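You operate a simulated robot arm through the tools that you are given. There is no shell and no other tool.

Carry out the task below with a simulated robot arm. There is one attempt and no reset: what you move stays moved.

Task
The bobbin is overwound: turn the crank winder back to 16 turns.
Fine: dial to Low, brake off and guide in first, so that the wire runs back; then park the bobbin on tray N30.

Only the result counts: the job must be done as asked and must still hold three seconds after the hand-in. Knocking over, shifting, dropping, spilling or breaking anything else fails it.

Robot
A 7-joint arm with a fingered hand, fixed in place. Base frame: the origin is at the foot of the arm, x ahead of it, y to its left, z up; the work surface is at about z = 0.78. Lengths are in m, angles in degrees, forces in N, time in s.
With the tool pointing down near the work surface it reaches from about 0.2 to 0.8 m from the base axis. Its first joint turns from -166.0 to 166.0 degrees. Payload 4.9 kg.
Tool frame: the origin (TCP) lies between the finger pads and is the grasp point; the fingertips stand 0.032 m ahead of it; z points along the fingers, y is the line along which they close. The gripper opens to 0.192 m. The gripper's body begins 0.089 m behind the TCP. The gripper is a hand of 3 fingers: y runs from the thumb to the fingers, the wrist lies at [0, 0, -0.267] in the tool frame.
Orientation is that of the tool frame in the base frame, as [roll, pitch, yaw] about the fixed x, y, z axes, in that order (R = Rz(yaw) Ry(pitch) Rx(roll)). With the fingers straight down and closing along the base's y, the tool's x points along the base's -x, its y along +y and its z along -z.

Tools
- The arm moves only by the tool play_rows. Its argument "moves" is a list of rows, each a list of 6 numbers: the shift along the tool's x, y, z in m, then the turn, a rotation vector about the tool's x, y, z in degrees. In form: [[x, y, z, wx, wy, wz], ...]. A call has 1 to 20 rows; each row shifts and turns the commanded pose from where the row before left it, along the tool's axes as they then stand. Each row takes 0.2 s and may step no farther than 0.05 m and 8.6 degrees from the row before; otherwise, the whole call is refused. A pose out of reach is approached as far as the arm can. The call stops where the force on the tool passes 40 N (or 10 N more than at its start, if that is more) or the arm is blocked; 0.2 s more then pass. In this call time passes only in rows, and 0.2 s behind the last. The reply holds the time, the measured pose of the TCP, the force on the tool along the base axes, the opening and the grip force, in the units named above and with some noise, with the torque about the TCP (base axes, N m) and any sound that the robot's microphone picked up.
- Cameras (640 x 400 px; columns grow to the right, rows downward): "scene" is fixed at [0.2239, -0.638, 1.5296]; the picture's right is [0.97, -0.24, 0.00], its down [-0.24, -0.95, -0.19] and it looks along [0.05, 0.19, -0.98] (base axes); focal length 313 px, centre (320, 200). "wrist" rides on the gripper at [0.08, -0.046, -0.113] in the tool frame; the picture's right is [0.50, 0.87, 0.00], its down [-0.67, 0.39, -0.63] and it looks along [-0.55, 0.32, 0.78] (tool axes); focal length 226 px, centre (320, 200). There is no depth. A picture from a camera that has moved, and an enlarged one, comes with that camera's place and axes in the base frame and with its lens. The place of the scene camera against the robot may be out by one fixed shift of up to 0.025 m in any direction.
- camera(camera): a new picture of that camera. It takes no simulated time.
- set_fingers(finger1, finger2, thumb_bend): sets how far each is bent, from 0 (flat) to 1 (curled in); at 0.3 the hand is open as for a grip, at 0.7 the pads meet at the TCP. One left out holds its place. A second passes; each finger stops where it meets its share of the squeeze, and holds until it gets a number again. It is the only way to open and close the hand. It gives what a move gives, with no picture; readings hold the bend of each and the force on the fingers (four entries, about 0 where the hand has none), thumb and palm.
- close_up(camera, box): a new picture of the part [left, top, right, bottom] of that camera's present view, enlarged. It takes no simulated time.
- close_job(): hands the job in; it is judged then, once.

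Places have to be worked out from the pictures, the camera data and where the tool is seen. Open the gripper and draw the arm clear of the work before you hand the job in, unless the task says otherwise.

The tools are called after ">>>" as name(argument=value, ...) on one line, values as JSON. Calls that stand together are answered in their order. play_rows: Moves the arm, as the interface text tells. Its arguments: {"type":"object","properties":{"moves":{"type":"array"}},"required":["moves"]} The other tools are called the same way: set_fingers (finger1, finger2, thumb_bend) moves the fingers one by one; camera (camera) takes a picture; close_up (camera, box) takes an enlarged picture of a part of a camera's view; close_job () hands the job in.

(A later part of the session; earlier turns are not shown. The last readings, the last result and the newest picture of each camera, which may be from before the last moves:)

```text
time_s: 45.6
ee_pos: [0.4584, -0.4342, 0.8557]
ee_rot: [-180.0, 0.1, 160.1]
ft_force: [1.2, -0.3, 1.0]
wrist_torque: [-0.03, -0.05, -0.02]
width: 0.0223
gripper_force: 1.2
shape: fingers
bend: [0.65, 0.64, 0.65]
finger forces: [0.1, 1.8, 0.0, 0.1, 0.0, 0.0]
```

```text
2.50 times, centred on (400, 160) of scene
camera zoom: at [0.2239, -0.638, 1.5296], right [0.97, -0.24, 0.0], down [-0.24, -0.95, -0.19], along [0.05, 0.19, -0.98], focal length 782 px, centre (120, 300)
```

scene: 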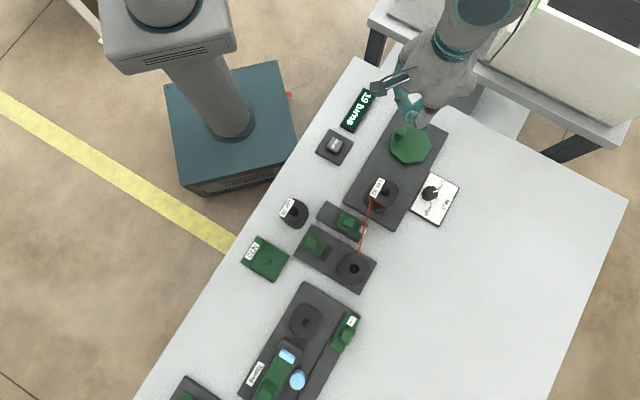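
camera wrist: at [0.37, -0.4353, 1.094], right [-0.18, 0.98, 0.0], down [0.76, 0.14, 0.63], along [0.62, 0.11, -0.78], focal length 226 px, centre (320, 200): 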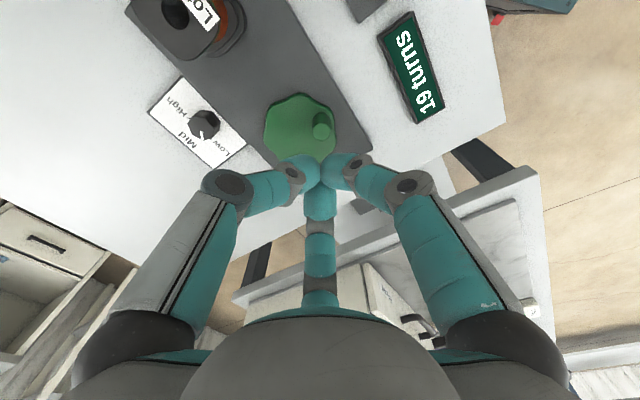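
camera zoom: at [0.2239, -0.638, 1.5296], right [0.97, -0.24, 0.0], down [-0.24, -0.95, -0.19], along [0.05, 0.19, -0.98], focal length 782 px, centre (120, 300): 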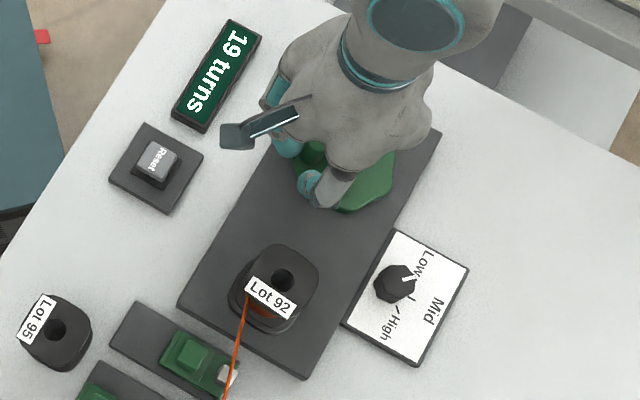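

The crank and bobbin did turn, but the handle is lagging ≈ 10 mm and slipping between fingers 1 and 2. I open, re-centre on the handle (≈ 0.4643, -0.4256) and re-grip with a real squeeze.

>>> set_fingers(finger1=0.57, finger2=0.57, thumb_bend=0.57)

>>> play_rows(moves=[[-0.0026, 0.0101, 0, 0, 0, 0]])

>>> close_up(camera="wrist", box=[220, 60, 420, 240])

>>> close_up(camera="scene", box=[340, 80, 440, 220])

```text
time_s: 46.6
ee_pos: [0.4582, -0.4332, 0.854]
ee_rot: [-179.9, 0.1, 160.1]
ft_force: [-0.1, -0.5, 3.3]
wrist_torque: [0.04, -0.04, 0.01]
width: 0.0579
gripper_force: 1.2
shape: fingers
bend: [0.56, 0.57, 0.56]
finger forces: [0.0, 2.3, 0.0, 0.0, 0.0, 0.1]
```

```text
time_s: 47.0
ee_pos: [0.4652, -0.4236, 0.8551]
ee_rot: [-179.9, 0.0, 160.1]
ft_force: [-0.3, 0.6, 1.7]
wrist_torque: [0.0, -0.07, -0.03]
width: 0.0585
gripper_force: 1.1
shape: fingers
bend: [0.56, 0.57, 0.56]
finger forces: [0.0, 2.2, 0.0, 0.1, 0.0, 0.1]
```

```text
2.22 times, centred on (320, 150) of wrist
camera zoom: at [0.374, -0.4419, 0.9677], right [-0.18, 0.98, 0.0], down [0.76, 0.14, 0.63], along [0.62, 0.11, -0.77], focal length 502 px, centre (320, 311)
```

zoom: 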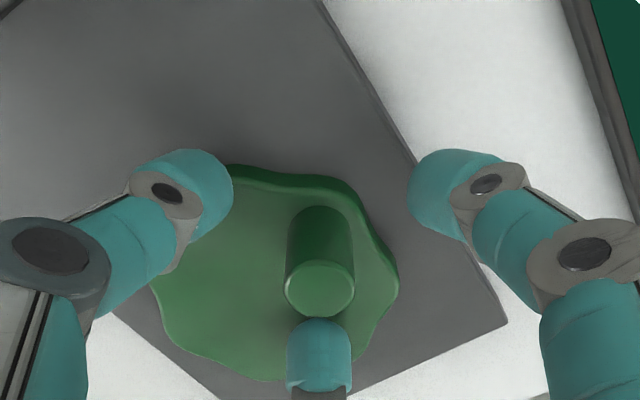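

```text
2.86 times, centred on (390, 150) of scene
camera zoom: at [0.2239, -0.638, 1.5296], right [0.97, -0.24, 0.0], down [-0.24, -0.95, -0.19], along [0.05, 0.19, -0.98], focal length 894 px, centre (120, 343)
```

zoom: 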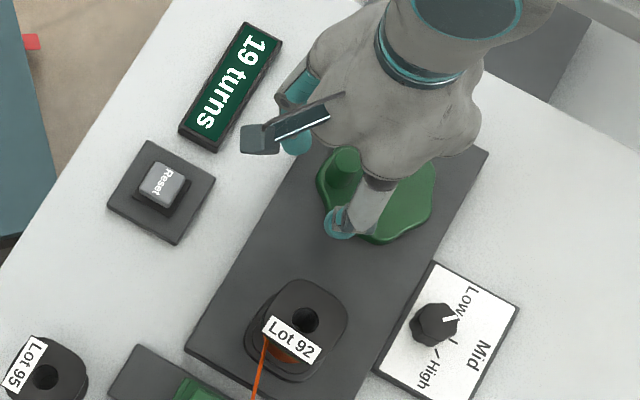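

The bobbin label turned ≈ 84° CCW for ≈ 21° of crank (a ~4:1 gearing), display still 19 — so I need small steps and the counter as reference. I lift 1.5 mm off the disc and squeeze the handle.

>>> play_rows(moves=[[0, -0.001, -0.0015, 0, 0, 0]])

>>> set_fingers(finger1=0.72, finger2=0.72, thumb_bend=0.72)

>>> close_up(camera="wrist", box=[220, 60, 420, 240])

>>> close_up(camera="scene", box=[340, 80, 440, 220])

```text
time_s: 47.4
ee_pos: [0.4634, -0.4245, 0.8554]
ee_rot: [180.0, 0.0, 160.0]
ft_force: [0.2, -0.1, -0.3]
wrist_torque: [-0.02, -0.03, 0.0]
width: 0.0582
gripper_force: 0.0
shape: fingers
bend: [0.56, 0.56, 0.56]
finger forces: [0.1, 0.0, 0.0, 0.0, 0.0, 0.0]
```

```text
time_s: 48.4
ee_pos: [0.4652, -0.425, 0.8549]
ee_rot: [-180.0, -0.1, 160.1]
ft_force: [-0.6, 0.4, -4.3]
wrist_torque: [0.01, 0.0, -0.02]
width: 0.0162
gripper_force: 11.9
shape: fingers
bend: [0.66, 0.66, 0.68]
finger forces: [7.7, 7.3, 0.0, 0.0, 8.2, 0.0]
```

```text
2.22 times, centred on (320, 150) of wrist
camera zoom: at [0.373, -0.4431, 0.9683], right [-0.18, 0.98, 0.0], down [0.76, 0.14, 0.63], along [0.62, 0.11, -0.78], focal length 502 px, centre (320, 311)
```

zoom: 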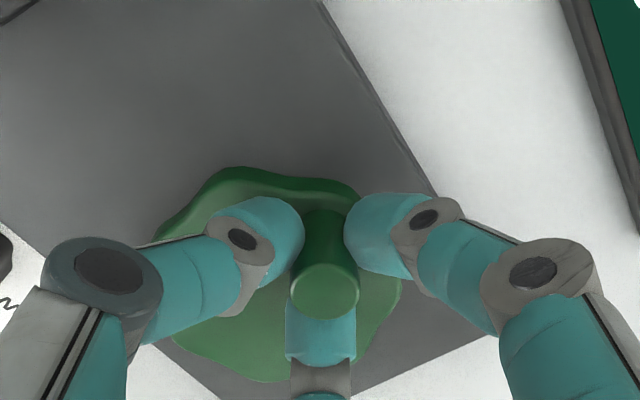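

```text
2.86 times, centred on (390, 150) of scene
camera zoom: at [0.2239, -0.638, 1.5296], right [0.97, -0.24, 0.0], down [-0.24, -0.95, -0.19], along [0.05, 0.19, -0.98], focal length 894 px, centre (120, 343)
```

zoom: 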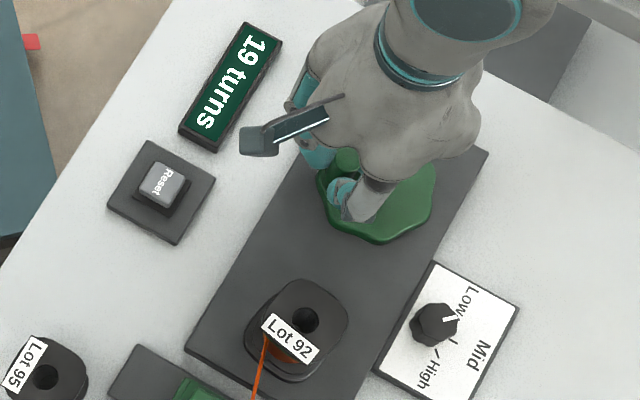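

Firm grip, handle at (0.4652, -0.425). Centre refined to ≈ (0.492, -0.438), r ≈ 30 mm. I turn 40° more CCW and watch forces and display.

>>> play_rows(moves=[[-0.00037, -0.00525, 0, 0, 0, 0], [-0.00037, -0.00525, 0, 0, 0, 0], [-0.00214, -0.0048, 0, 0, 0, 0], [-0.00214, -0.0048, 0, 0, 0, 0]])

>>> close_up(camera="wrist", box=[220, 60, 420, 240])

>>> close_up(camera="scene", box=[340, 80, 440, 220])

```text
time_s: 49.4
ee_pos: [0.462, -0.4468, 0.8552]
ee_rot: [-180.0, -0.1, 160.1]
ft_force: [-1.3, -0.7, -9.0]
wrist_torque: [0.01, -0.02, 0.02]
width: 0.0164
gripper_force: 11.1
shape: fingers
bend: [0.66, 0.66, 0.68]
finger forces: [6.8, 6.9, 0.0, 0.1, 8.4, 0.0]
```

```text
2.22 times, centred on (320, 150) of wrist
camera zoom: at [0.3704, -0.4644, 0.9687], right [-0.18, 0.98, 0.0], down [0.76, 0.14, 0.63], along [0.62, 0.11, -0.78], focal length 502 px, centre (320, 311)
```

zoom: 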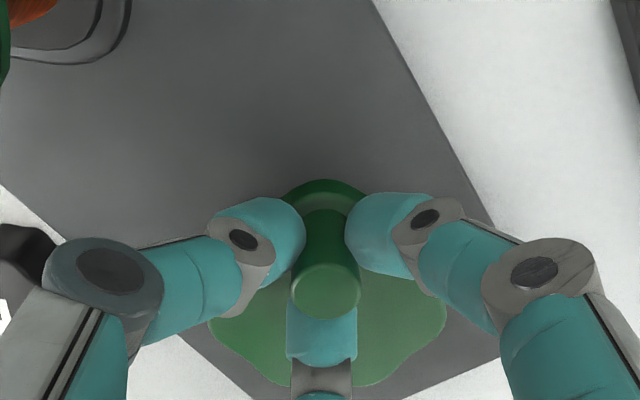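

```text
2.86 times, centred on (390, 150) of scene
camera zoom: at [0.2239, -0.638, 1.5296], right [0.97, -0.24, 0.0], down [-0.24, -0.95, -0.19], along [0.05, 0.19, -0.98], focal length 894 px, centre (120, 343)
```

zoom: 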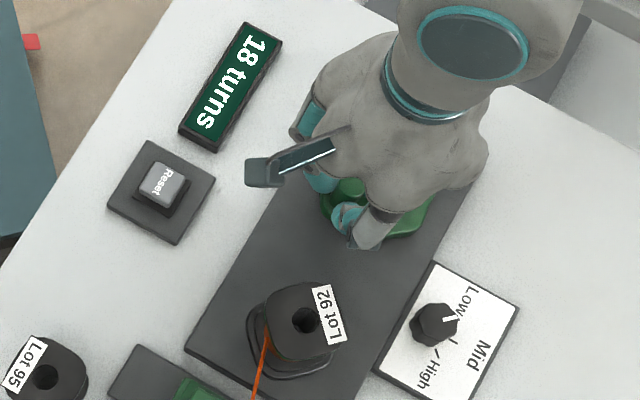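

The counter went to 18: counter-clockwise is "back", label turned ≈ 220° (0.6 turn) in total, lateral forces small. I continue 80° of crank in 10° rows.

>>> play_rows(moves=[[-0.00342, -0.00412, 0, 0, 0, 0], [-0.00408, -0.00346, 0, 0, 0, 0], [-0.00462, -0.0027, 0, 0, 0, 0], [-0.00502, -0.00186, 0, 0, 0, 0], [-0.00526, -0.00096, 0, 0, 0, 0], [-0.00535, -3e-05, 0, 0, 0, 0], [-0.00527, 0.0009, 0, 0, 0, 0], [-0.00504, 0.0018, 0, 0, 0, 0]])

>>> close_up(camera="wrist", box=[220, 60, 420, 240])

>>> close_up(camera="scene", box=[340, 80, 440, 220])

```text
time_s: 51.2
ee_pos: [0.4948, -0.4702, 0.8579]
ee_rot: [-180.0, 0.0, 160.1]
ft_force: [-0.1, -10.3, -10.8]
wrist_torque: [-0.29, -0.02, -0.02]
width: 0.0165
gripper_force: 11.2
shape: fingers
bend: [0.67, 0.67, 0.66]
finger forces: [4.7, 5.9, 0.0, 0.0, 12.5, 0.0]
```

```text
2.22 times, centred on (320, 150) of wrist
camera zoom: at [0.4033, -0.4874, 0.9705], right [-0.18, 0.98, 0.0], down [0.76, 0.14, 0.63], along [0.62, 0.11, -0.77], focal length 502 px, centre (320, 311)
```

zoom: 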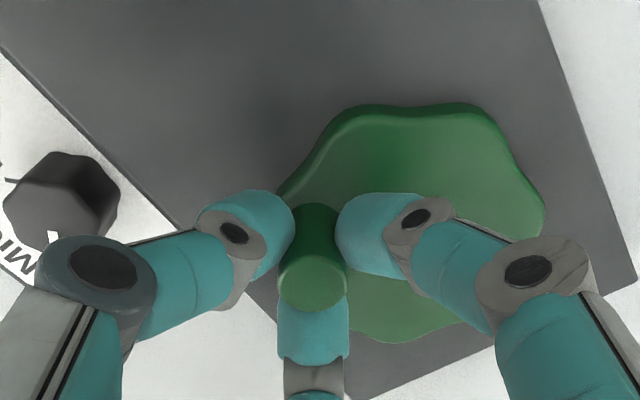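

```text
2.86 times, centred on (390, 150) of scene
camera zoom: at [0.2239, -0.638, 1.5296], right [0.97, -0.24, 0.0], down [-0.24, -0.95, -0.19], along [0.05, 0.19, -0.98], focal length 894 px, centre (120, 343)
```

zoom: 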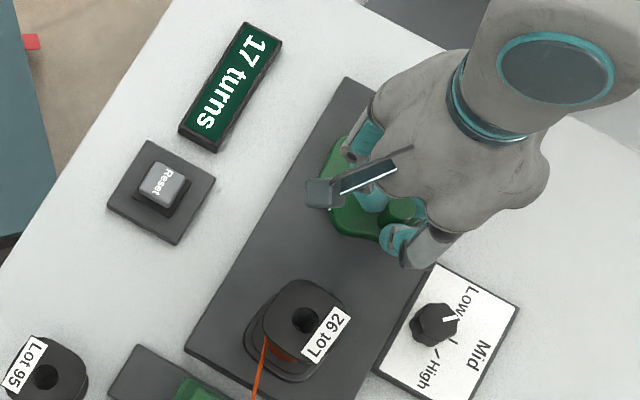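

Display shows 17; label total ≈ 525° (≈ 1.46 turns). I zoom on the bobbin label to measure its angle precisely.

>>> close_up(camera="scene", box=[360, 170, 410, 220])

```text
8.00 times, centred on (385, 195) of scene
camera zoom: at [0.2239, -0.638, 1.5296], right [0.97, -0.24, 0.0], down [-0.24, -0.95, -0.19], along [0.05, 0.19, -0.98], focal length 2502 px, centre (-200, 240)
```

zoom: 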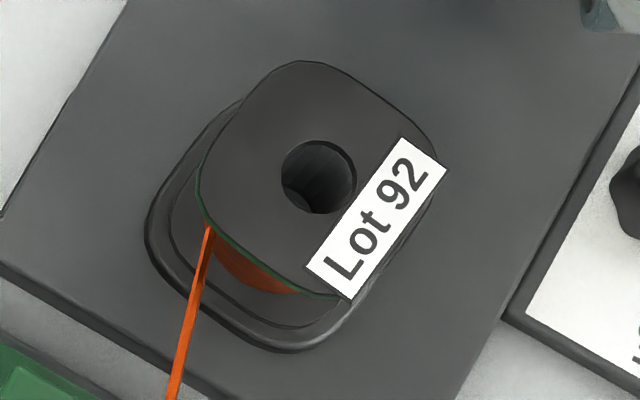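

Label now at azimuth ≈ 38° versus 226° initially: 532° turned back (≈ 1.48 turns) and display 17. The goal is exactly 3 turns (label back at its start orientation). Refit centre (0.4925, -0.440), r = 31.5 mm; I go on 70° of crank.

>>> play_rows(moves=[[-0.00528, 0.00161, 0, 0, 0, 0], [-0.00424, 0.00348, 0, 0, 0, 0], [-0.00357, 0.00417, 0, 0, 0, 0], [-0.00279, 0.00473, 0, 0, 0, 0], [-0.00193, 0.00514, 0, 0, 0, 0], [-0.00101, 0.0054, 0, 0, 0, 0], [-6e-05, 0.00549, 0, 0, 0, 0]])

>>> close_up(camera="wrist", box=[220, 60, 420, 240])

>>> close_up(camera="scene", box=[340, 80, 440, 220])

>>> close_up(camera="scene", box=[360, 170, 410, 220])

```text
time_s: 52.8
ee_pos: [0.5229, -0.4472, 0.8564]
ee_rot: [-180.0, 0.2, 160.1]
ft_force: [11.1, -3.4, -0.4]
wrist_torque: [-0.07, -0.39, -0.01]
width: 0.0148
gripper_force: 12.3
shape: fingers
bend: [0.67, 0.65, 0.67]
finger forces: [5.7, 12.1, 0.0, 0.0, 7.4, 0.1]
```

```text
2.22 times, centred on (320, 150) of wrist
camera zoom: at [0.4323, -0.4647, 0.9704], right [-0.18, 0.98, 0.0], down [0.76, 0.14, 0.63], along [0.62, 0.11, -0.77], focal length 502 px, centre (320, 311)
```

zoom: 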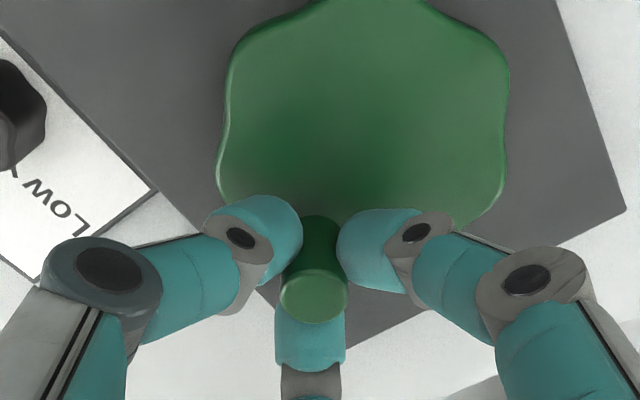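

```text
2.86 times, centred on (390, 150) of scene
camera zoom: at [0.2239, -0.638, 1.5296], right [0.97, -0.24, 0.0], down [-0.24, -0.95, -0.19], along [0.05, 0.19, -0.98], focal length 894 px, centre (120, 343)
```

zoom: 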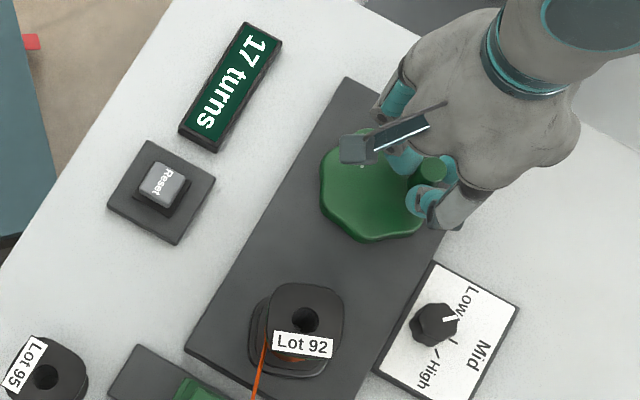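

```text
8.00 times, centred on (385, 195) of scene
camera zoom: at [0.2239, -0.638, 1.5296], right [0.97, -0.24, 0.0], down [-0.24, -0.95, -0.19], along [0.05, 0.19, -0.98], focal length 2502 px, centre (-200, 240)
```

zoom: 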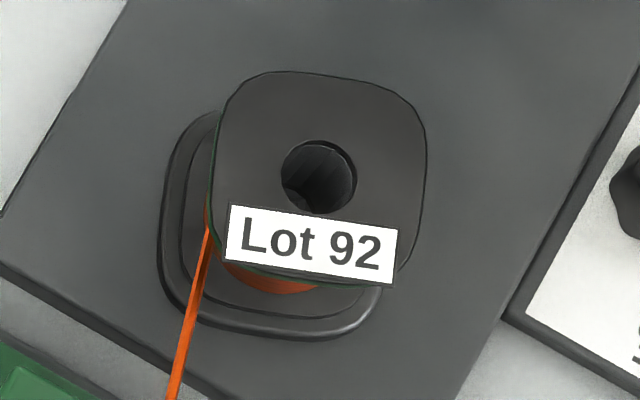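

Label at 337.6°: total 831° (2.31 turns), display 17; gearing ≈ 4:1, so ≈ 62° of crank remain. I turn 52° now and measure again.

>>> play_rows(moves=[[0.00012, 0.00575, 0, 0, 0, 0], [0.00211, 0.00536, 0, 0, 0, 0], [0.00304, 0.00489, 0, 0, 0, 0], [0.00388, 0.00426, 0, 0, 0, 0], [0.00458, 0.00349, 0, 0, 0, 0]])

>>> close_up(camera="wrist", box=[220, 60, 420, 240])

>>> close_up(camera="scene", box=[340, 80, 440, 220])

>>> close_up(camera="scene", box=[360, 170, 410, 220])

```text
time_s: 54.0
ee_pos: [0.5171, -0.4203, 0.8566]
ee_rot: [180.0, 0.0, 160.1]
ft_force: [9.4, 7.6, 8.6]
wrist_torque: [0.26, -0.38, 0.01]
width: 0.0143
gripper_force: 14.5
shape: fingers
bend: [0.66, 0.64, 0.69]
finger forces: [8.9, 14.2, 0.0, 0.0, 5.1, 0.1]
```

```text
2.22 times, centred on (320, 150) of wrist
camera zoom: at [0.4259, -0.4382, 0.9702], right [-0.18, 0.98, 0.0], down [0.76, 0.14, 0.63], along [0.62, 0.11, -0.78], focal length 502 px, centre (320, 311)
```

zoom: 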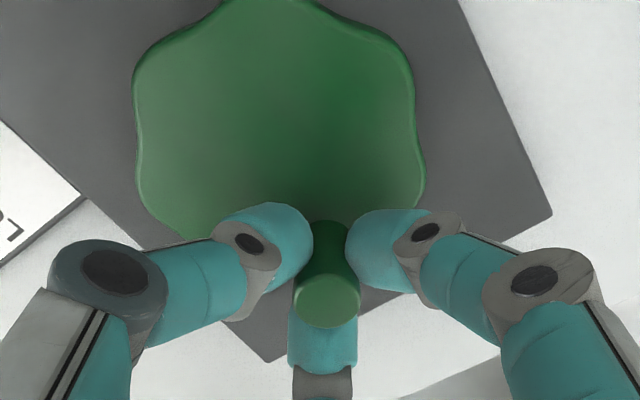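

```text
2.86 times, centred on (390, 150) of scene
camera zoom: at [0.2239, -0.638, 1.5296], right [0.97, -0.24, 0.0], down [-0.24, -0.95, -0.19], along [0.05, 0.19, -0.98], focal length 894 px, centre (120, 343)
```

zoom: 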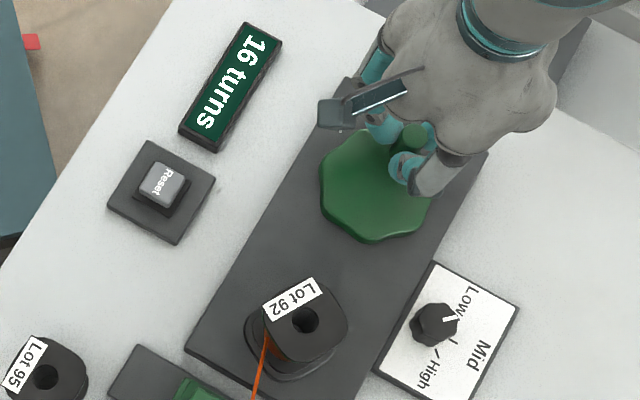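

```text
8.00 times, centred on (385, 195) of scene
camera zoom: at [0.2239, -0.638, 1.5296], right [0.97, -0.24, 0.0], down [-0.24, -0.95, -0.19], along [0.05, 0.19, -0.98], focal length 2502 px, centre (-200, 240)
```

zoom: 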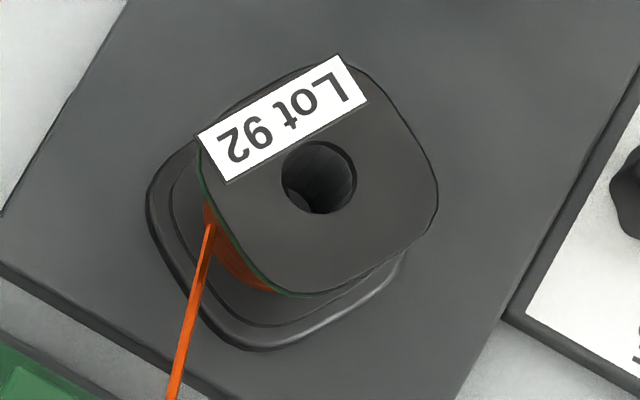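

Display reads 16; label at 195.8°, total ≈ 1050° (2.92 turns). I add ≈ 7.5° of crank to land at exactly 3 turns.

>>> play_rows(moves=[[0.0016, 0.0014, 0, 0, 0, 0], [0.00155, 0.0014, 0, 0, 0, 0]])

>>> close_up(camera="scene", box=[360, 170, 410, 220])

>>> close_up(camera="scene", box=[340, 80, 440, 220])

```text
time_s: 54.6
ee_pos: [0.5141, -0.4159, 0.8574]
ee_rot: [-180.0, 0.0, 160.0]
ft_force: [4.8, 5.9, 10.2]
wrist_torque: [0.23, -0.23, 0.02]
width: 0.0145
gripper_force: 15.0
shape: fingers
bend: [0.66, 0.64, 0.69]
finger forces: [9.5, 12.7, 0.0, 0.0, 7.2, 0.0]
```

```text
8.00 times, centred on (385, 195) of scene
camera zoom: at [0.2239, -0.638, 1.5296], right [0.97, -0.24, 0.0], down [-0.24, -0.95, -0.19], along [0.05, 0.19, -0.98], focal length 2502 px, centre (-200, 240)
```

zoom: 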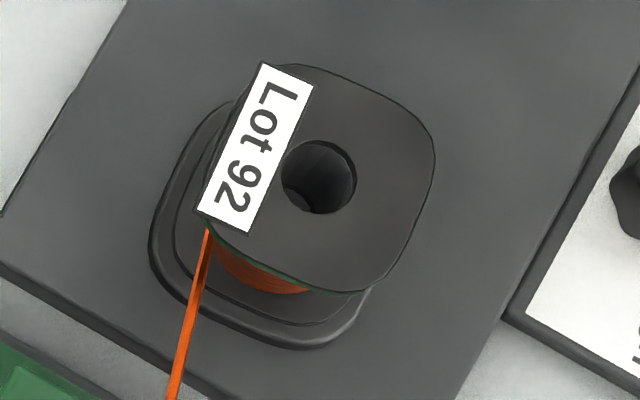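

```text
2.86 times, centred on (390, 150) of scene
camera zoom: at [0.2239, -0.638, 1.5296], right [0.97, -0.24, 0.0], down [-0.24, -0.95, -0.19], along [0.05, 0.19, -0.98], focal length 894 px, centre (120, 343)
```

zoom: 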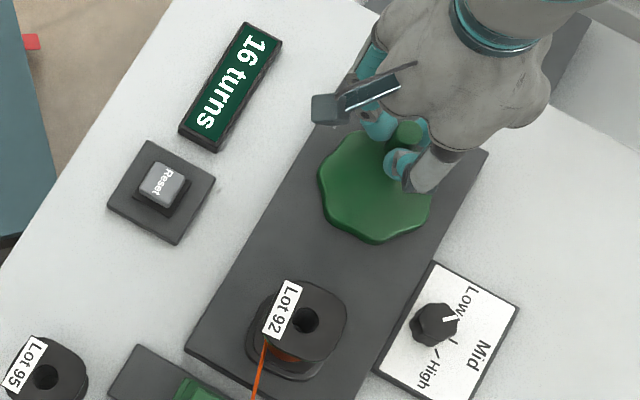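

Label at ≈ 231° vs. start ≈ 227°: 3.01 turns, display 16. I release the handle and rise straight up.

>>> set_fingers(finger1=0.57, finger2=0.57, thumb_bend=0.57)

>>> play_rows(moves=[[0, 0, -0.02, 0, 0, 0], [0, 0, -0.03, 0, 0, 0], [0, 0, -0.04, 0, 0, 0], [0, 0, -0.04, 0, 0, 0]])

>>> close_up(camera="scene", box=[340, 80, 440, 220])

>>> close_up(camera="scene", box=[360, 170, 410, 220])

```text
time_s: 55.6
ee_pos: [0.5146, -0.4171, 0.8572]
ee_rot: [180.0, 0.0, 160.1]
ft_force: [-0.1, 1.0, 0.1]
wrist_torque: [-0.01, -0.02, -0.03]
width: 0.0583
gripper_force: 0.0
shape: fingers
bend: [0.56, 0.56, 0.56]
finger forces: [0.0, 0.0, 0.0, 0.1, 0.0, 0.0]
```

```text
time_s: 56.6
ee_pos: [0.5151, -0.4175, 0.9867]
ee_rot: [-180.0, -0.2, 160.1]
ft_force: [-0.9, -0.1, -0.5]
wrist_torque: [0.02, 0.0, -0.01]
width: 0.0579
gripper_force: 0.1
shape: fingers
bend: [0.56, 0.56, 0.56]
finger forces: [0.0, 0.0, 0.0, 0.0, 0.0, 0.0]
```

```text
2.86 times, centred on (390, 150) of scene
camera zoom: at [0.2239, -0.638, 1.5296], right [0.97, -0.24, 0.0], down [-0.24, -0.95, -0.19], along [0.05, 0.19, -0.98], focal length 894 px, centre (120, 343)
```

zoom: 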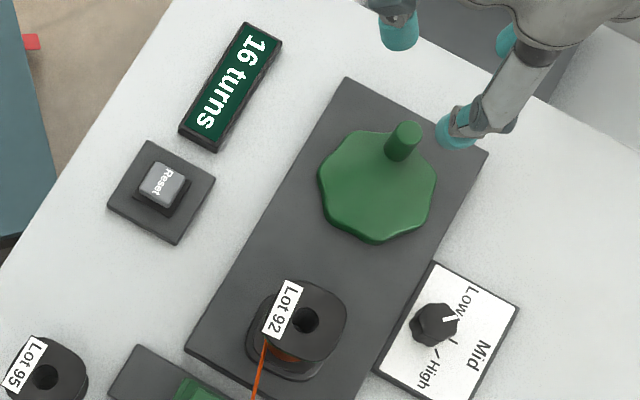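

```text
8.00 times, centred on (385, 195) of scene
camera zoom: at [0.2239, -0.638, 1.5296], right [0.97, -0.24, 0.0], down [-0.24, -0.95, -0.19], along [0.05, 0.19, -0.98], focal length 2502 px, centre (-200, 240)
```

zoom: 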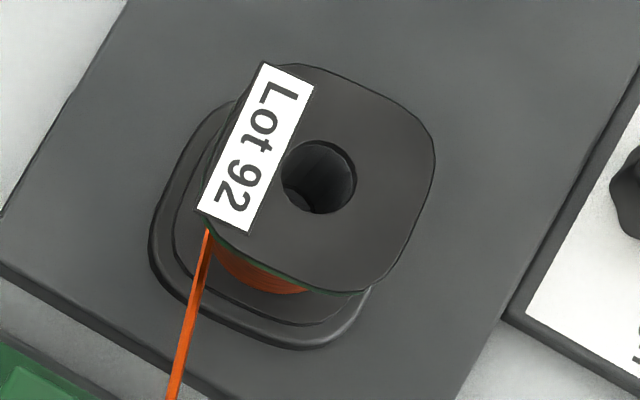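

Crank released; display holds at 16. Next I park the bobbin: I turn to yaw 175° and move above bobbin Lot 92 (≈ 0.386, -0.547), staying high, to view it.

>>> play_rows(moves=[[0, 0, -0.02, 0, 0, -7.5], [0, 0, 0, 0, 0, -7.5], [0.0293, -0.0351, 0, 0, 0, 0], [0.0293, -0.0351, 0, 0, 0, 0], [0.0293, -0.0351, 0, 0, 0, 0], [0.0293, -0.0351, 0, 0, 0, 0]])

>>> set_fingers(finger1=0.45, finger2=0.45, thumb_bend=0.45)

>>> camera(camera="wrist")

>>> close_up(camera="wrist", box=[240, 50, 400, 170])

```text
time_s: 58.0
ee_pos: [0.3858, -0.5462, 1.0092]
ee_rot: [180.0, 0.1, 175.2]
ft_force: [0.1, -0.7, 0.6]
wrist_torque: [-0.03, 0.05, -0.02]
width: 0.0582
gripper_force: 0.1
shape: fingers
bend: [0.56, 0.56, 0.56]
finger forces: [0.0, 0.0, 0.0, 0.0, 0.1, 0.0]
```

```text
time_s: 59.0
ee_pos: [0.3837, -0.5468, 1.0085]
ee_rot: [180.0, 0.1, 175.1]
ft_force: [0.1, -0.2, 0.2]
wrist_torque: [0.02, 0.02, -0.01]
width: 0.1049
gripper_force: 0.1
shape: fingers
bend: [0.45, 0.45, 0.45]
finger forces: [0.0, 0.0, 0.0, 0.0, 0.0, 0.0]
```

```text
taken
camera wrist: at [0.3011, -0.587, 1.1221], right [-0.42, 0.91, 0.0], down [0.7, 0.33, 0.63], along [0.57, 0.27, -0.78], focal length 226 px, centre (320, 200)
```

wrist: 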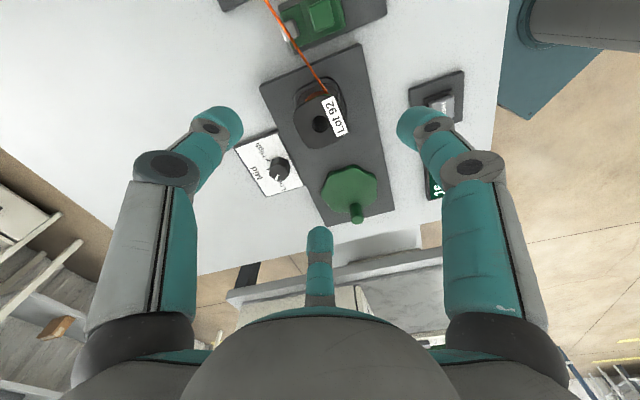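

```text
3.33 times, centred on (320, 110) of wrist
camera zoom: at [0.3011, -0.587, 1.1221], right [-0.42, 0.91, 0.0], down [0.7, 0.33, 0.63], along [0.57, 0.27, -0.78], focal length 754 px, centre (320, 500)
```

zoom: 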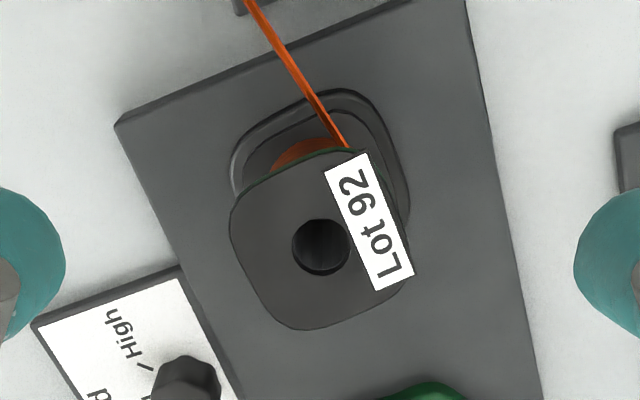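

Bobbin axis ≈ (0.3865, -0.5465), top 0.867, flange ≈ 60 mm. I descend around it with open fingers to TCP z ≈ 0.90 and check clearance.

>>> play_rows(moves=[[-0.002, 0, 0.04, 0, 0, 0], [0, 0, 0.04, 0, 0, 0], [0, 0, 0.028, 0, 0, 0]])

>>> camera(camera="wrist")

>>> close_up(camera="wrist", box=[200, 60, 440, 260])

>>> close_up(camera="scene", box=[310, 140, 450, 260])

```text
time_s: 59.8
ee_pos: [0.3875, -0.5462, 0.9004]
ee_rot: [-179.9, 0.1, 175.1]
ft_force: [-0.4, -0.6, 0.7]
wrist_torque: [0.02, 0.04, -0.01]
width: 0.1053
gripper_force: 0.1
shape: fingers
bend: [0.45, 0.45, 0.45]
finger forces: [0.1, 0.1, 0.1, 0.1, 0.0, 0.0]
```

```text
taken
camera wrist: at [0.3041, -0.5865, 1.0129], right [-0.42, 0.91, 0.0], down [0.7, 0.33, 0.63], along [0.57, 0.27, -0.77], focal length 226 px, centre (320, 200)
```

wrist: 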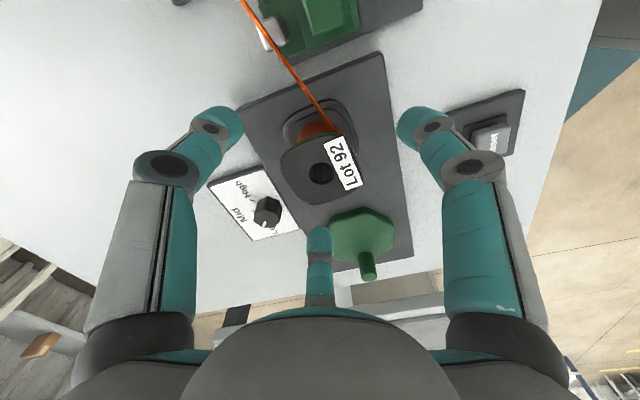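

```text
2.00 times, centred on (320, 160) of wrist
camera zoom: at [0.3041, -0.5865, 1.0129], right [-0.42, 0.91, 0.0], down [0.7, 0.33, 0.63], along [0.57, 0.27, -0.77], focal length 452 px, centre (320, 280)
```

zoom: 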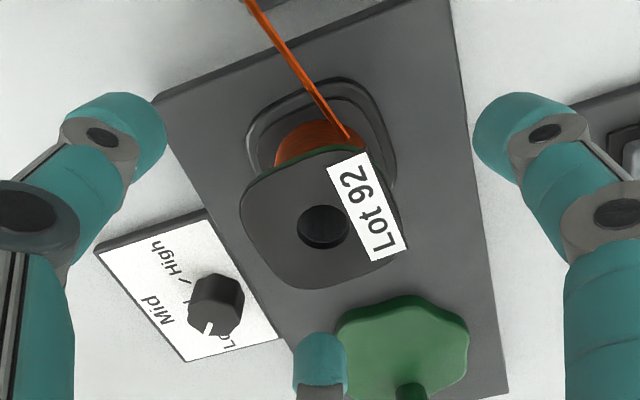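

```text
3.33 times, centred on (380, 200) of scene
camera zoom: at [0.2239, -0.638, 1.5296], right [0.97, -0.24, 0.0], down [-0.24, -0.95, -0.19], along [0.05, 0.19, -0.98], focal length 1042 px, centre (120, 200)
```

zoom: 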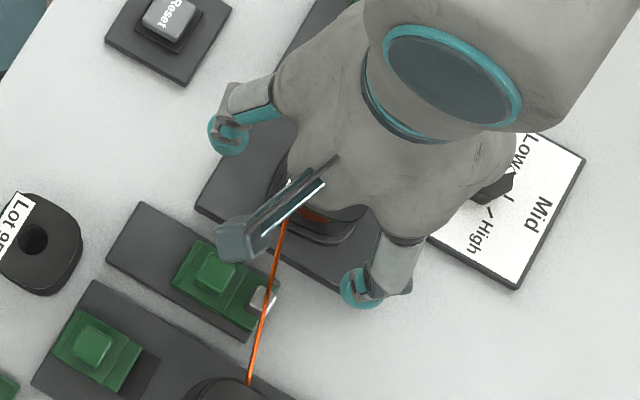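

Centred on the bobbin. I lower to TCP z ≈ 0.873 so the tips come level with the wire core between the flanges.

>>> play_rows(moves=[[0, 0, 0.012, 0, 0, 0], [0, 0, 0.01, 0, 0, 0], [0, 0, 0.005, 0, 0, 0]])

>>> set_fingers(finger1=0.54, finger2=0.54, thumb_bend=0.54)

>>> close_up(camera="wrist", box=[200, 60, 440, 260])

```text
time_s: 60.6
ee_pos: [0.3882, -0.5469, 0.8714]
ee_rot: [-179.8, 0.0, 175.1]
ft_force: [-0.4, -0.8, -0.2]
wrist_torque: [0.03, -0.02, -0.03]
width: 0.1055
gripper_force: 0.0
shape: fingers
bend: [0.45, 0.45, 0.45]
finger forces: [0.0, 0.1, 0.1, 0.1, 0.0, 0.0]
```

```text
time_s: 61.6
ee_pos: [0.389, -0.5468, 0.8712]
ee_rot: [-179.9, 0.2, 175.0]
ft_force: [-1.2, 0.5, -0.2]
wrist_torque: [0.01, -0.02, -0.02]
width: 0.0676
gripper_force: 0.0
shape: fingers
bend: [0.54, 0.54, 0.54]
finger forces: [0.0, 0.1, 0.1, 0.0, 0.0, 0.1]
```

```text
2.00 times, centred on (320, 160) of wrist
camera zoom: at [0.3049, -0.5877, 0.9852], right [-0.42, 0.91, 0.0], down [0.7, 0.33, 0.63], along [0.57, 0.27, -0.78], focal length 452 px, centre (320, 280)
```

zoom: 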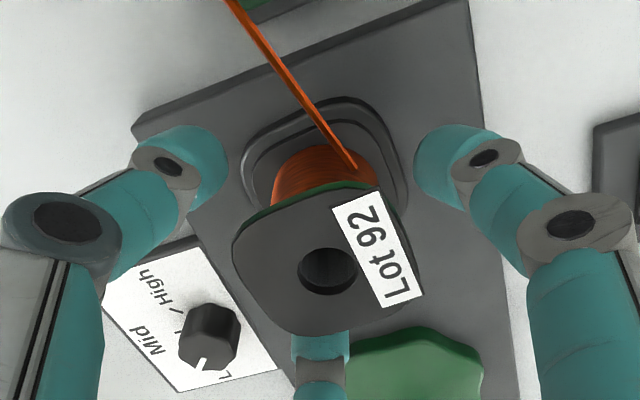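

Tips are below the upper flange with clearance all round. I close to grip the core.

>>> set_fingers(finger1=0.7, finger2=0.7, thumb_bend=0.7)

>>> close_up(camera="wrist", box=[200, 60, 440, 260])

>>> close_up(camera="scene", box=[310, 80, 450, 260])

```text
time_s: 62.6
ee_pos: [0.3884, -0.5476, 0.8734]
ee_rot: [-179.9, 0.1, 175.0]
ft_force: [0.9, -1.1, 5.2]
wrist_torque: [0.22, 0.04, 0.01]
width: 0.0315
gripper_force: 17.1
shape: fingers
bend: [0.62, 0.61, 0.65]
finger forces: [10.2, 10.9, 0.0, 0.0, 12.9, 0.0]
```

```text
2.00 times, centred on (320, 160) of wrist
camera zoom: at [0.305, -0.5879, 0.9858], right [-0.42, 0.91, 0.0], down [0.7, 0.33, 0.63], along [0.57, 0.27, -0.77], focal length 452 px, centre (320, 280)
```

zoom: 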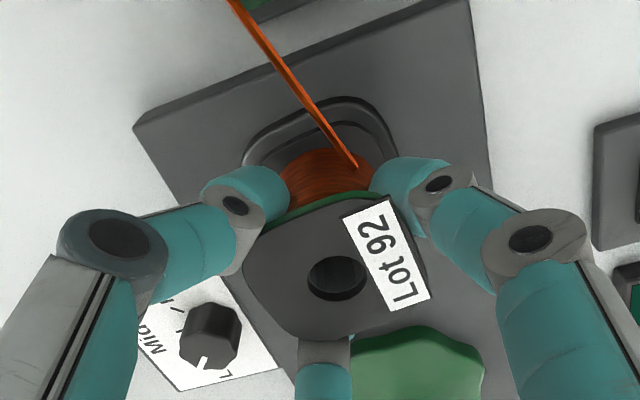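

```text
2.22 times, centred on (380, 170) of scene
camera zoom: at [0.2239, -0.638, 1.5296], right [0.97, -0.24, 0.0], down [-0.24, -0.95, -0.19], along [0.05, 0.19, -0.98], focal length 695 px, centre (187, 267)
```

zoom: 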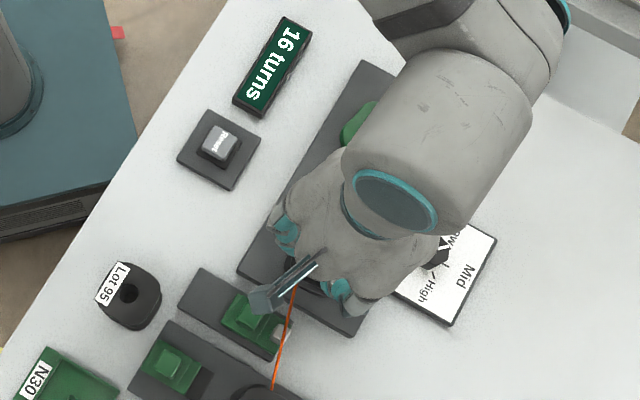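

Grip is firm (≈ 11 N per finger), display still 16. I lift slowly straight up, 20 mm first.

>>> play_rows(moves=[[0, 0, -0.005, 0, 0, 0], [0, 0, -0.005, 0, 0, 0], [0, 0, -0.01, 0, 0, 0]])

>>> close_up(camera="wrist", box=[200, 60, 440, 260])

>>> close_up(camera="scene", box=[310, 80, 450, 260])

```text
time_s: 63.4
ee_pos: [0.3892, -0.5458, 0.8907]
ee_rot: [180.0, 0.0, 175.1]
ft_force: [0.5, 0.4, -2.4]
wrist_torque: [0.02, 0.01, -0.01]
width: 0.0314
gripper_force: 15.4
shape: fingers
bend: [0.62, 0.61, 0.65]
finger forces: [9.0, 10.7, 0.1, 0.0, 11.5, 0.0]
```

```text
2.00 times, centred on (320, 160) of wrist
camera zoom: at [0.3047, -0.5871, 1.0044], right [-0.42, 0.91, 0.0], down [0.7, 0.33, 0.63], along [0.57, 0.27, -0.78], focal length 452 px, centre (320, 280)
```

zoom: 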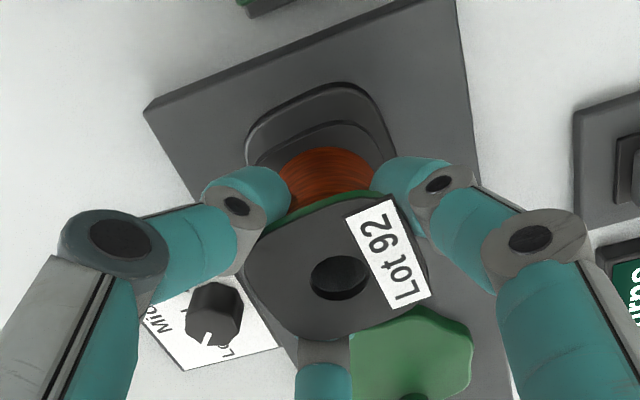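

```text
2.22 times, centred on (380, 170) of scene
camera zoom: at [0.2239, -0.638, 1.5296], right [0.97, -0.24, 0.0], down [-0.24, -0.95, -0.19], along [0.05, 0.19, -0.98], focal length 695 px, centre (187, 267)
```

zoom: 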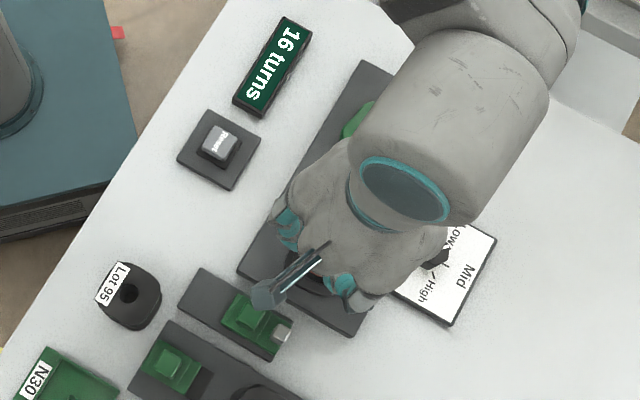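

The bobbin came off (weight ≈ 2.4 N), the wire has parted, display 16. I check for tilt of the bobbin in the grip with a closer view.

>>> close_up(camera="wrist", box=[270, 100, 390, 240])

>>> close_up(camera="scene", box=[360, 180, 410, 225])

```text
2.86 times, centred on (330, 170) of wrist
camera zoom: at [0.3047, -0.5871, 1.0044], right [-0.42, 0.91, 0.0], down [0.7, 0.33, 0.63], along [0.57, 0.27, -0.78], focal length 646 px, centre (291, 286)
```

zoom: 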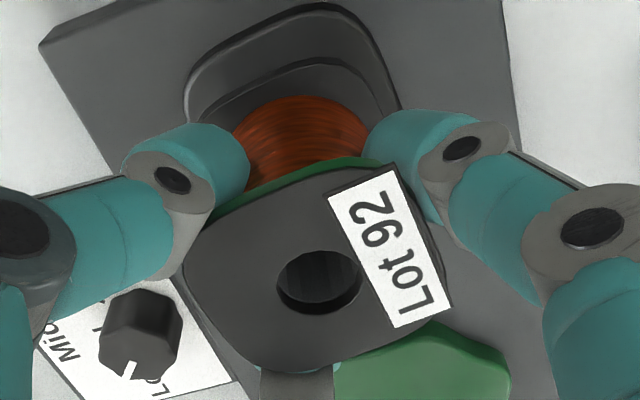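

```text
8.89 times, centred on (385, 202) of scene
camera zoom: at [0.2239, -0.638, 1.5296], right [0.97, -0.24, 0.0], down [-0.24, -0.95, -0.19], along [0.05, 0.19, -0.98], focal length 2780 px, centre (-258, 178)
```

zoom: 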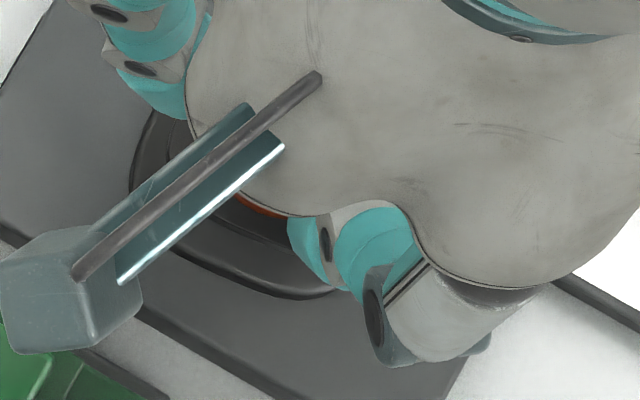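

The bobbin hangs nearly level but its axis sits ≈ 5–6 mm toward +y from the TCP. I lift it to carrying height and, meanwhile, take close-ups of tray N30.

>>> play_rows(moves=[[0, 0, -0.02, 0, 0, 0], [0, 0, -0.03, 0, 0, 0], [0, 0, -0.03, 0, 0, 0]])

>>> close_up(camera="scene", box=[230, 225, 300, 290])

>>> close_up(camera="scene", box=[230, 180, 330, 290])

>>> camera(camera="wrist")

```text
time_s: 64.2
ee_pos: [0.3867, -0.5447, 0.9723]
ee_rot: [179.9, 0.1, 175.1]
ft_force: [0.0, 0.8, -3.2]
wrist_torque: [-0.02, 0.0, -0.01]
width: 0.0314
gripper_force: 15.9
shape: fingers
bend: [0.62, 0.61, 0.65]
finger forces: [9.1, 10.7, 0.0, 0.0, 11.5, 0.0]
```

```text
6.15 times, centred on (265, 258) of scene
camera zoom: at [0.2239, -0.638, 1.5296], right [0.97, -0.24, 0.0], down [-0.24, -0.95, -0.19], along [0.05, 0.19, -0.98], focal length 1924 px, centre (658, -154)
```

zoom: 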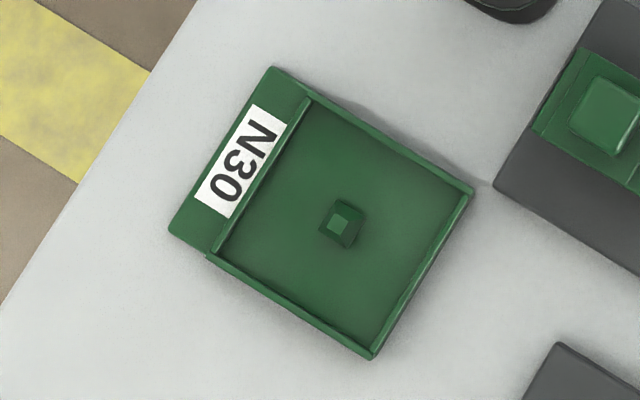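

```text
3.64 times, centred on (280, 235) of scene
camera zoom: at [0.2239, -0.638, 1.5296], right [0.97, -0.24, 0.0], down [-0.24, -0.95, -0.19], along [0.05, 0.19, -0.98], focal length 1137 px, centre (466, 73)
```

zoom: 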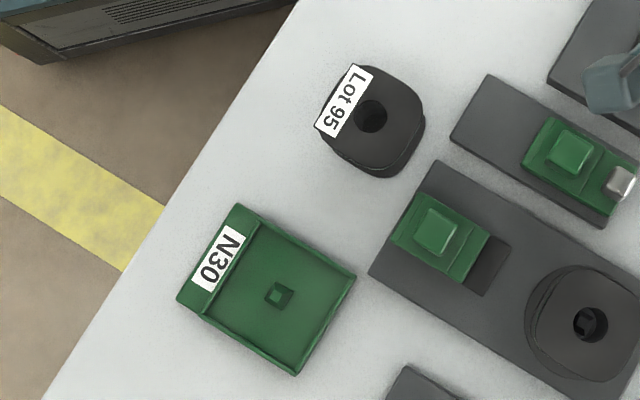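

```text
taken
camera wrist: at [0.3026, -0.5855, 1.085], right [-0.42, 0.91, 0.0], down [0.7, 0.33, 0.63], along [0.57, 0.27, -0.78], focal length 226 px, centre (320, 200)
```

wrist: 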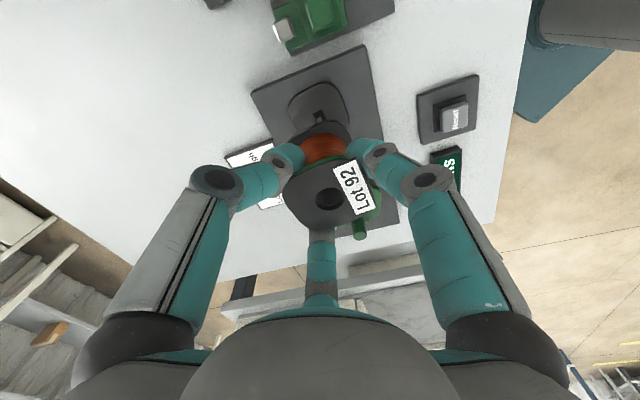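

Tray N30 has a tapered central peg. Scene and wrist estimates of it differ by ≈ 8 mm, so I carry the bobbin (bottom ≈ 0.905, clear of everything) to near the tray and look at the peg with the wrist camera.

>>> play_rows(moves=[[0.0289, -0.0095, 0, 0, 0, 0], [0.0289, -0.0095, 0, 0, 0, 0], [0.0289, -0.0095, 0, 0, 0, 0], [0.0289, -0.0095, 0, 0, 0, 0], [0.0289, -0.0095, 0, 0, 0, 0], [0.0289, -0.0095, 0, 0, 0, 0], [0.0289, -0.0095, 0, 0, 0, 0], [0.0289, -0.0095, 0, 0, 0, 0]])

>>> camera(camera="wrist")

>>> close_up(camera="wrist", box=[230, 0, 410, 130])

```text
time_s: 66.0
ee_pos: [0.1508, -0.6033, 0.9733]
ee_rot: [180.0, 0.0, 175.2]
ft_force: [0.3, -0.8, -1.7]
wrist_torque: [-0.04, -0.01, -0.01]
width: 0.0312
gripper_force: 15.6
shape: fingers
bend: [0.62, 0.61, 0.65]
finger forces: [9.1, 10.5, 0.1, 0.1, 11.5, 0.0]
```

```text
taken
camera wrist: at [0.0671, -0.6441, 1.0863], right [-0.42, 0.91, 0.0], down [0.7, 0.33, 0.63], along [0.57, 0.27, -0.77], focal length 226 px, centre (320, 200)
```

wrist: 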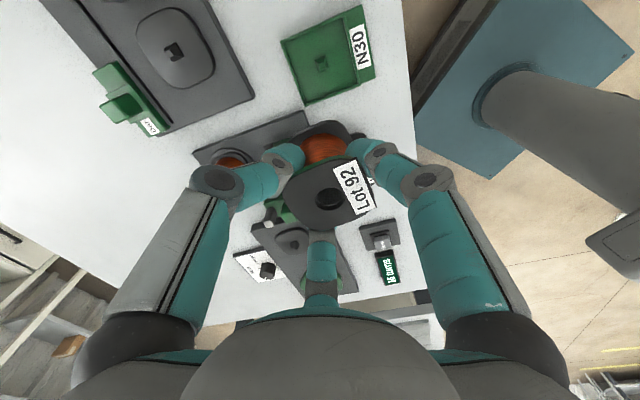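

```text
3.08 times, centred on (320, 65) of wrist
camera zoom: at [0.0671, -0.6441, 1.0863], right [-0.42, 0.91, 0.0], down [0.7, 0.33, 0.63], along [0.57, 0.27, -0.77], focal length 696 px, centre (320, 615)
```

zoom: 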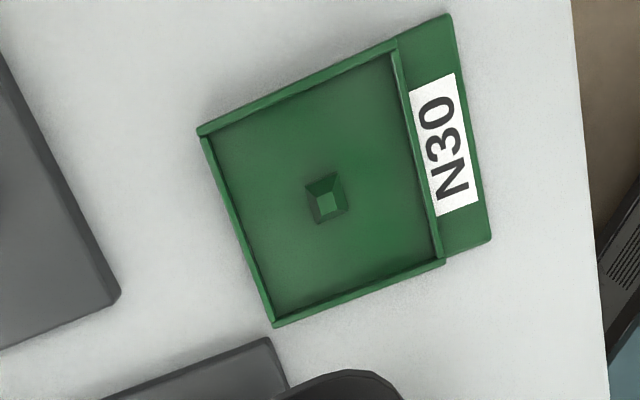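

Peg measured at ≈ (0.105, -0.624) from the wrist camera (scene estimate 0.106, -0.626). Now I measure the held bobbin's hole relative to the tool.

>>> close_up(camera="wrist", box=[270, 110, 390, 240])

>>> close_up(camera="scene", box=[210, 150, 350, 300])

```text
3.08 times, centred on (330, 175) of wrist
camera zoom: at [0.0671, -0.6441, 1.0863], right [-0.42, 0.91, 0.0], down [0.7, 0.33, 0.63], along [0.57, 0.27, -0.77], focal length 696 px, centre (289, 277)
```

zoom: 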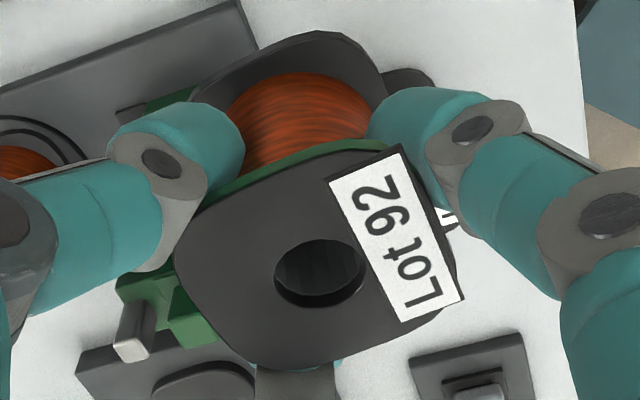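

```text
2.67 times, centred on (280, 225) of scene
camera zoom: at [0.2239, -0.638, 1.5296], right [0.97, -0.24, 0.0], down [-0.24, -0.95, -0.19], along [0.05, 0.19, -0.98], focal length 834 px, centre (427, 133)
```

zoom: 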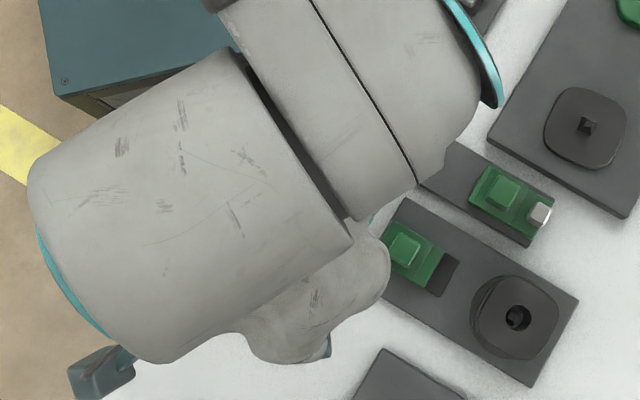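

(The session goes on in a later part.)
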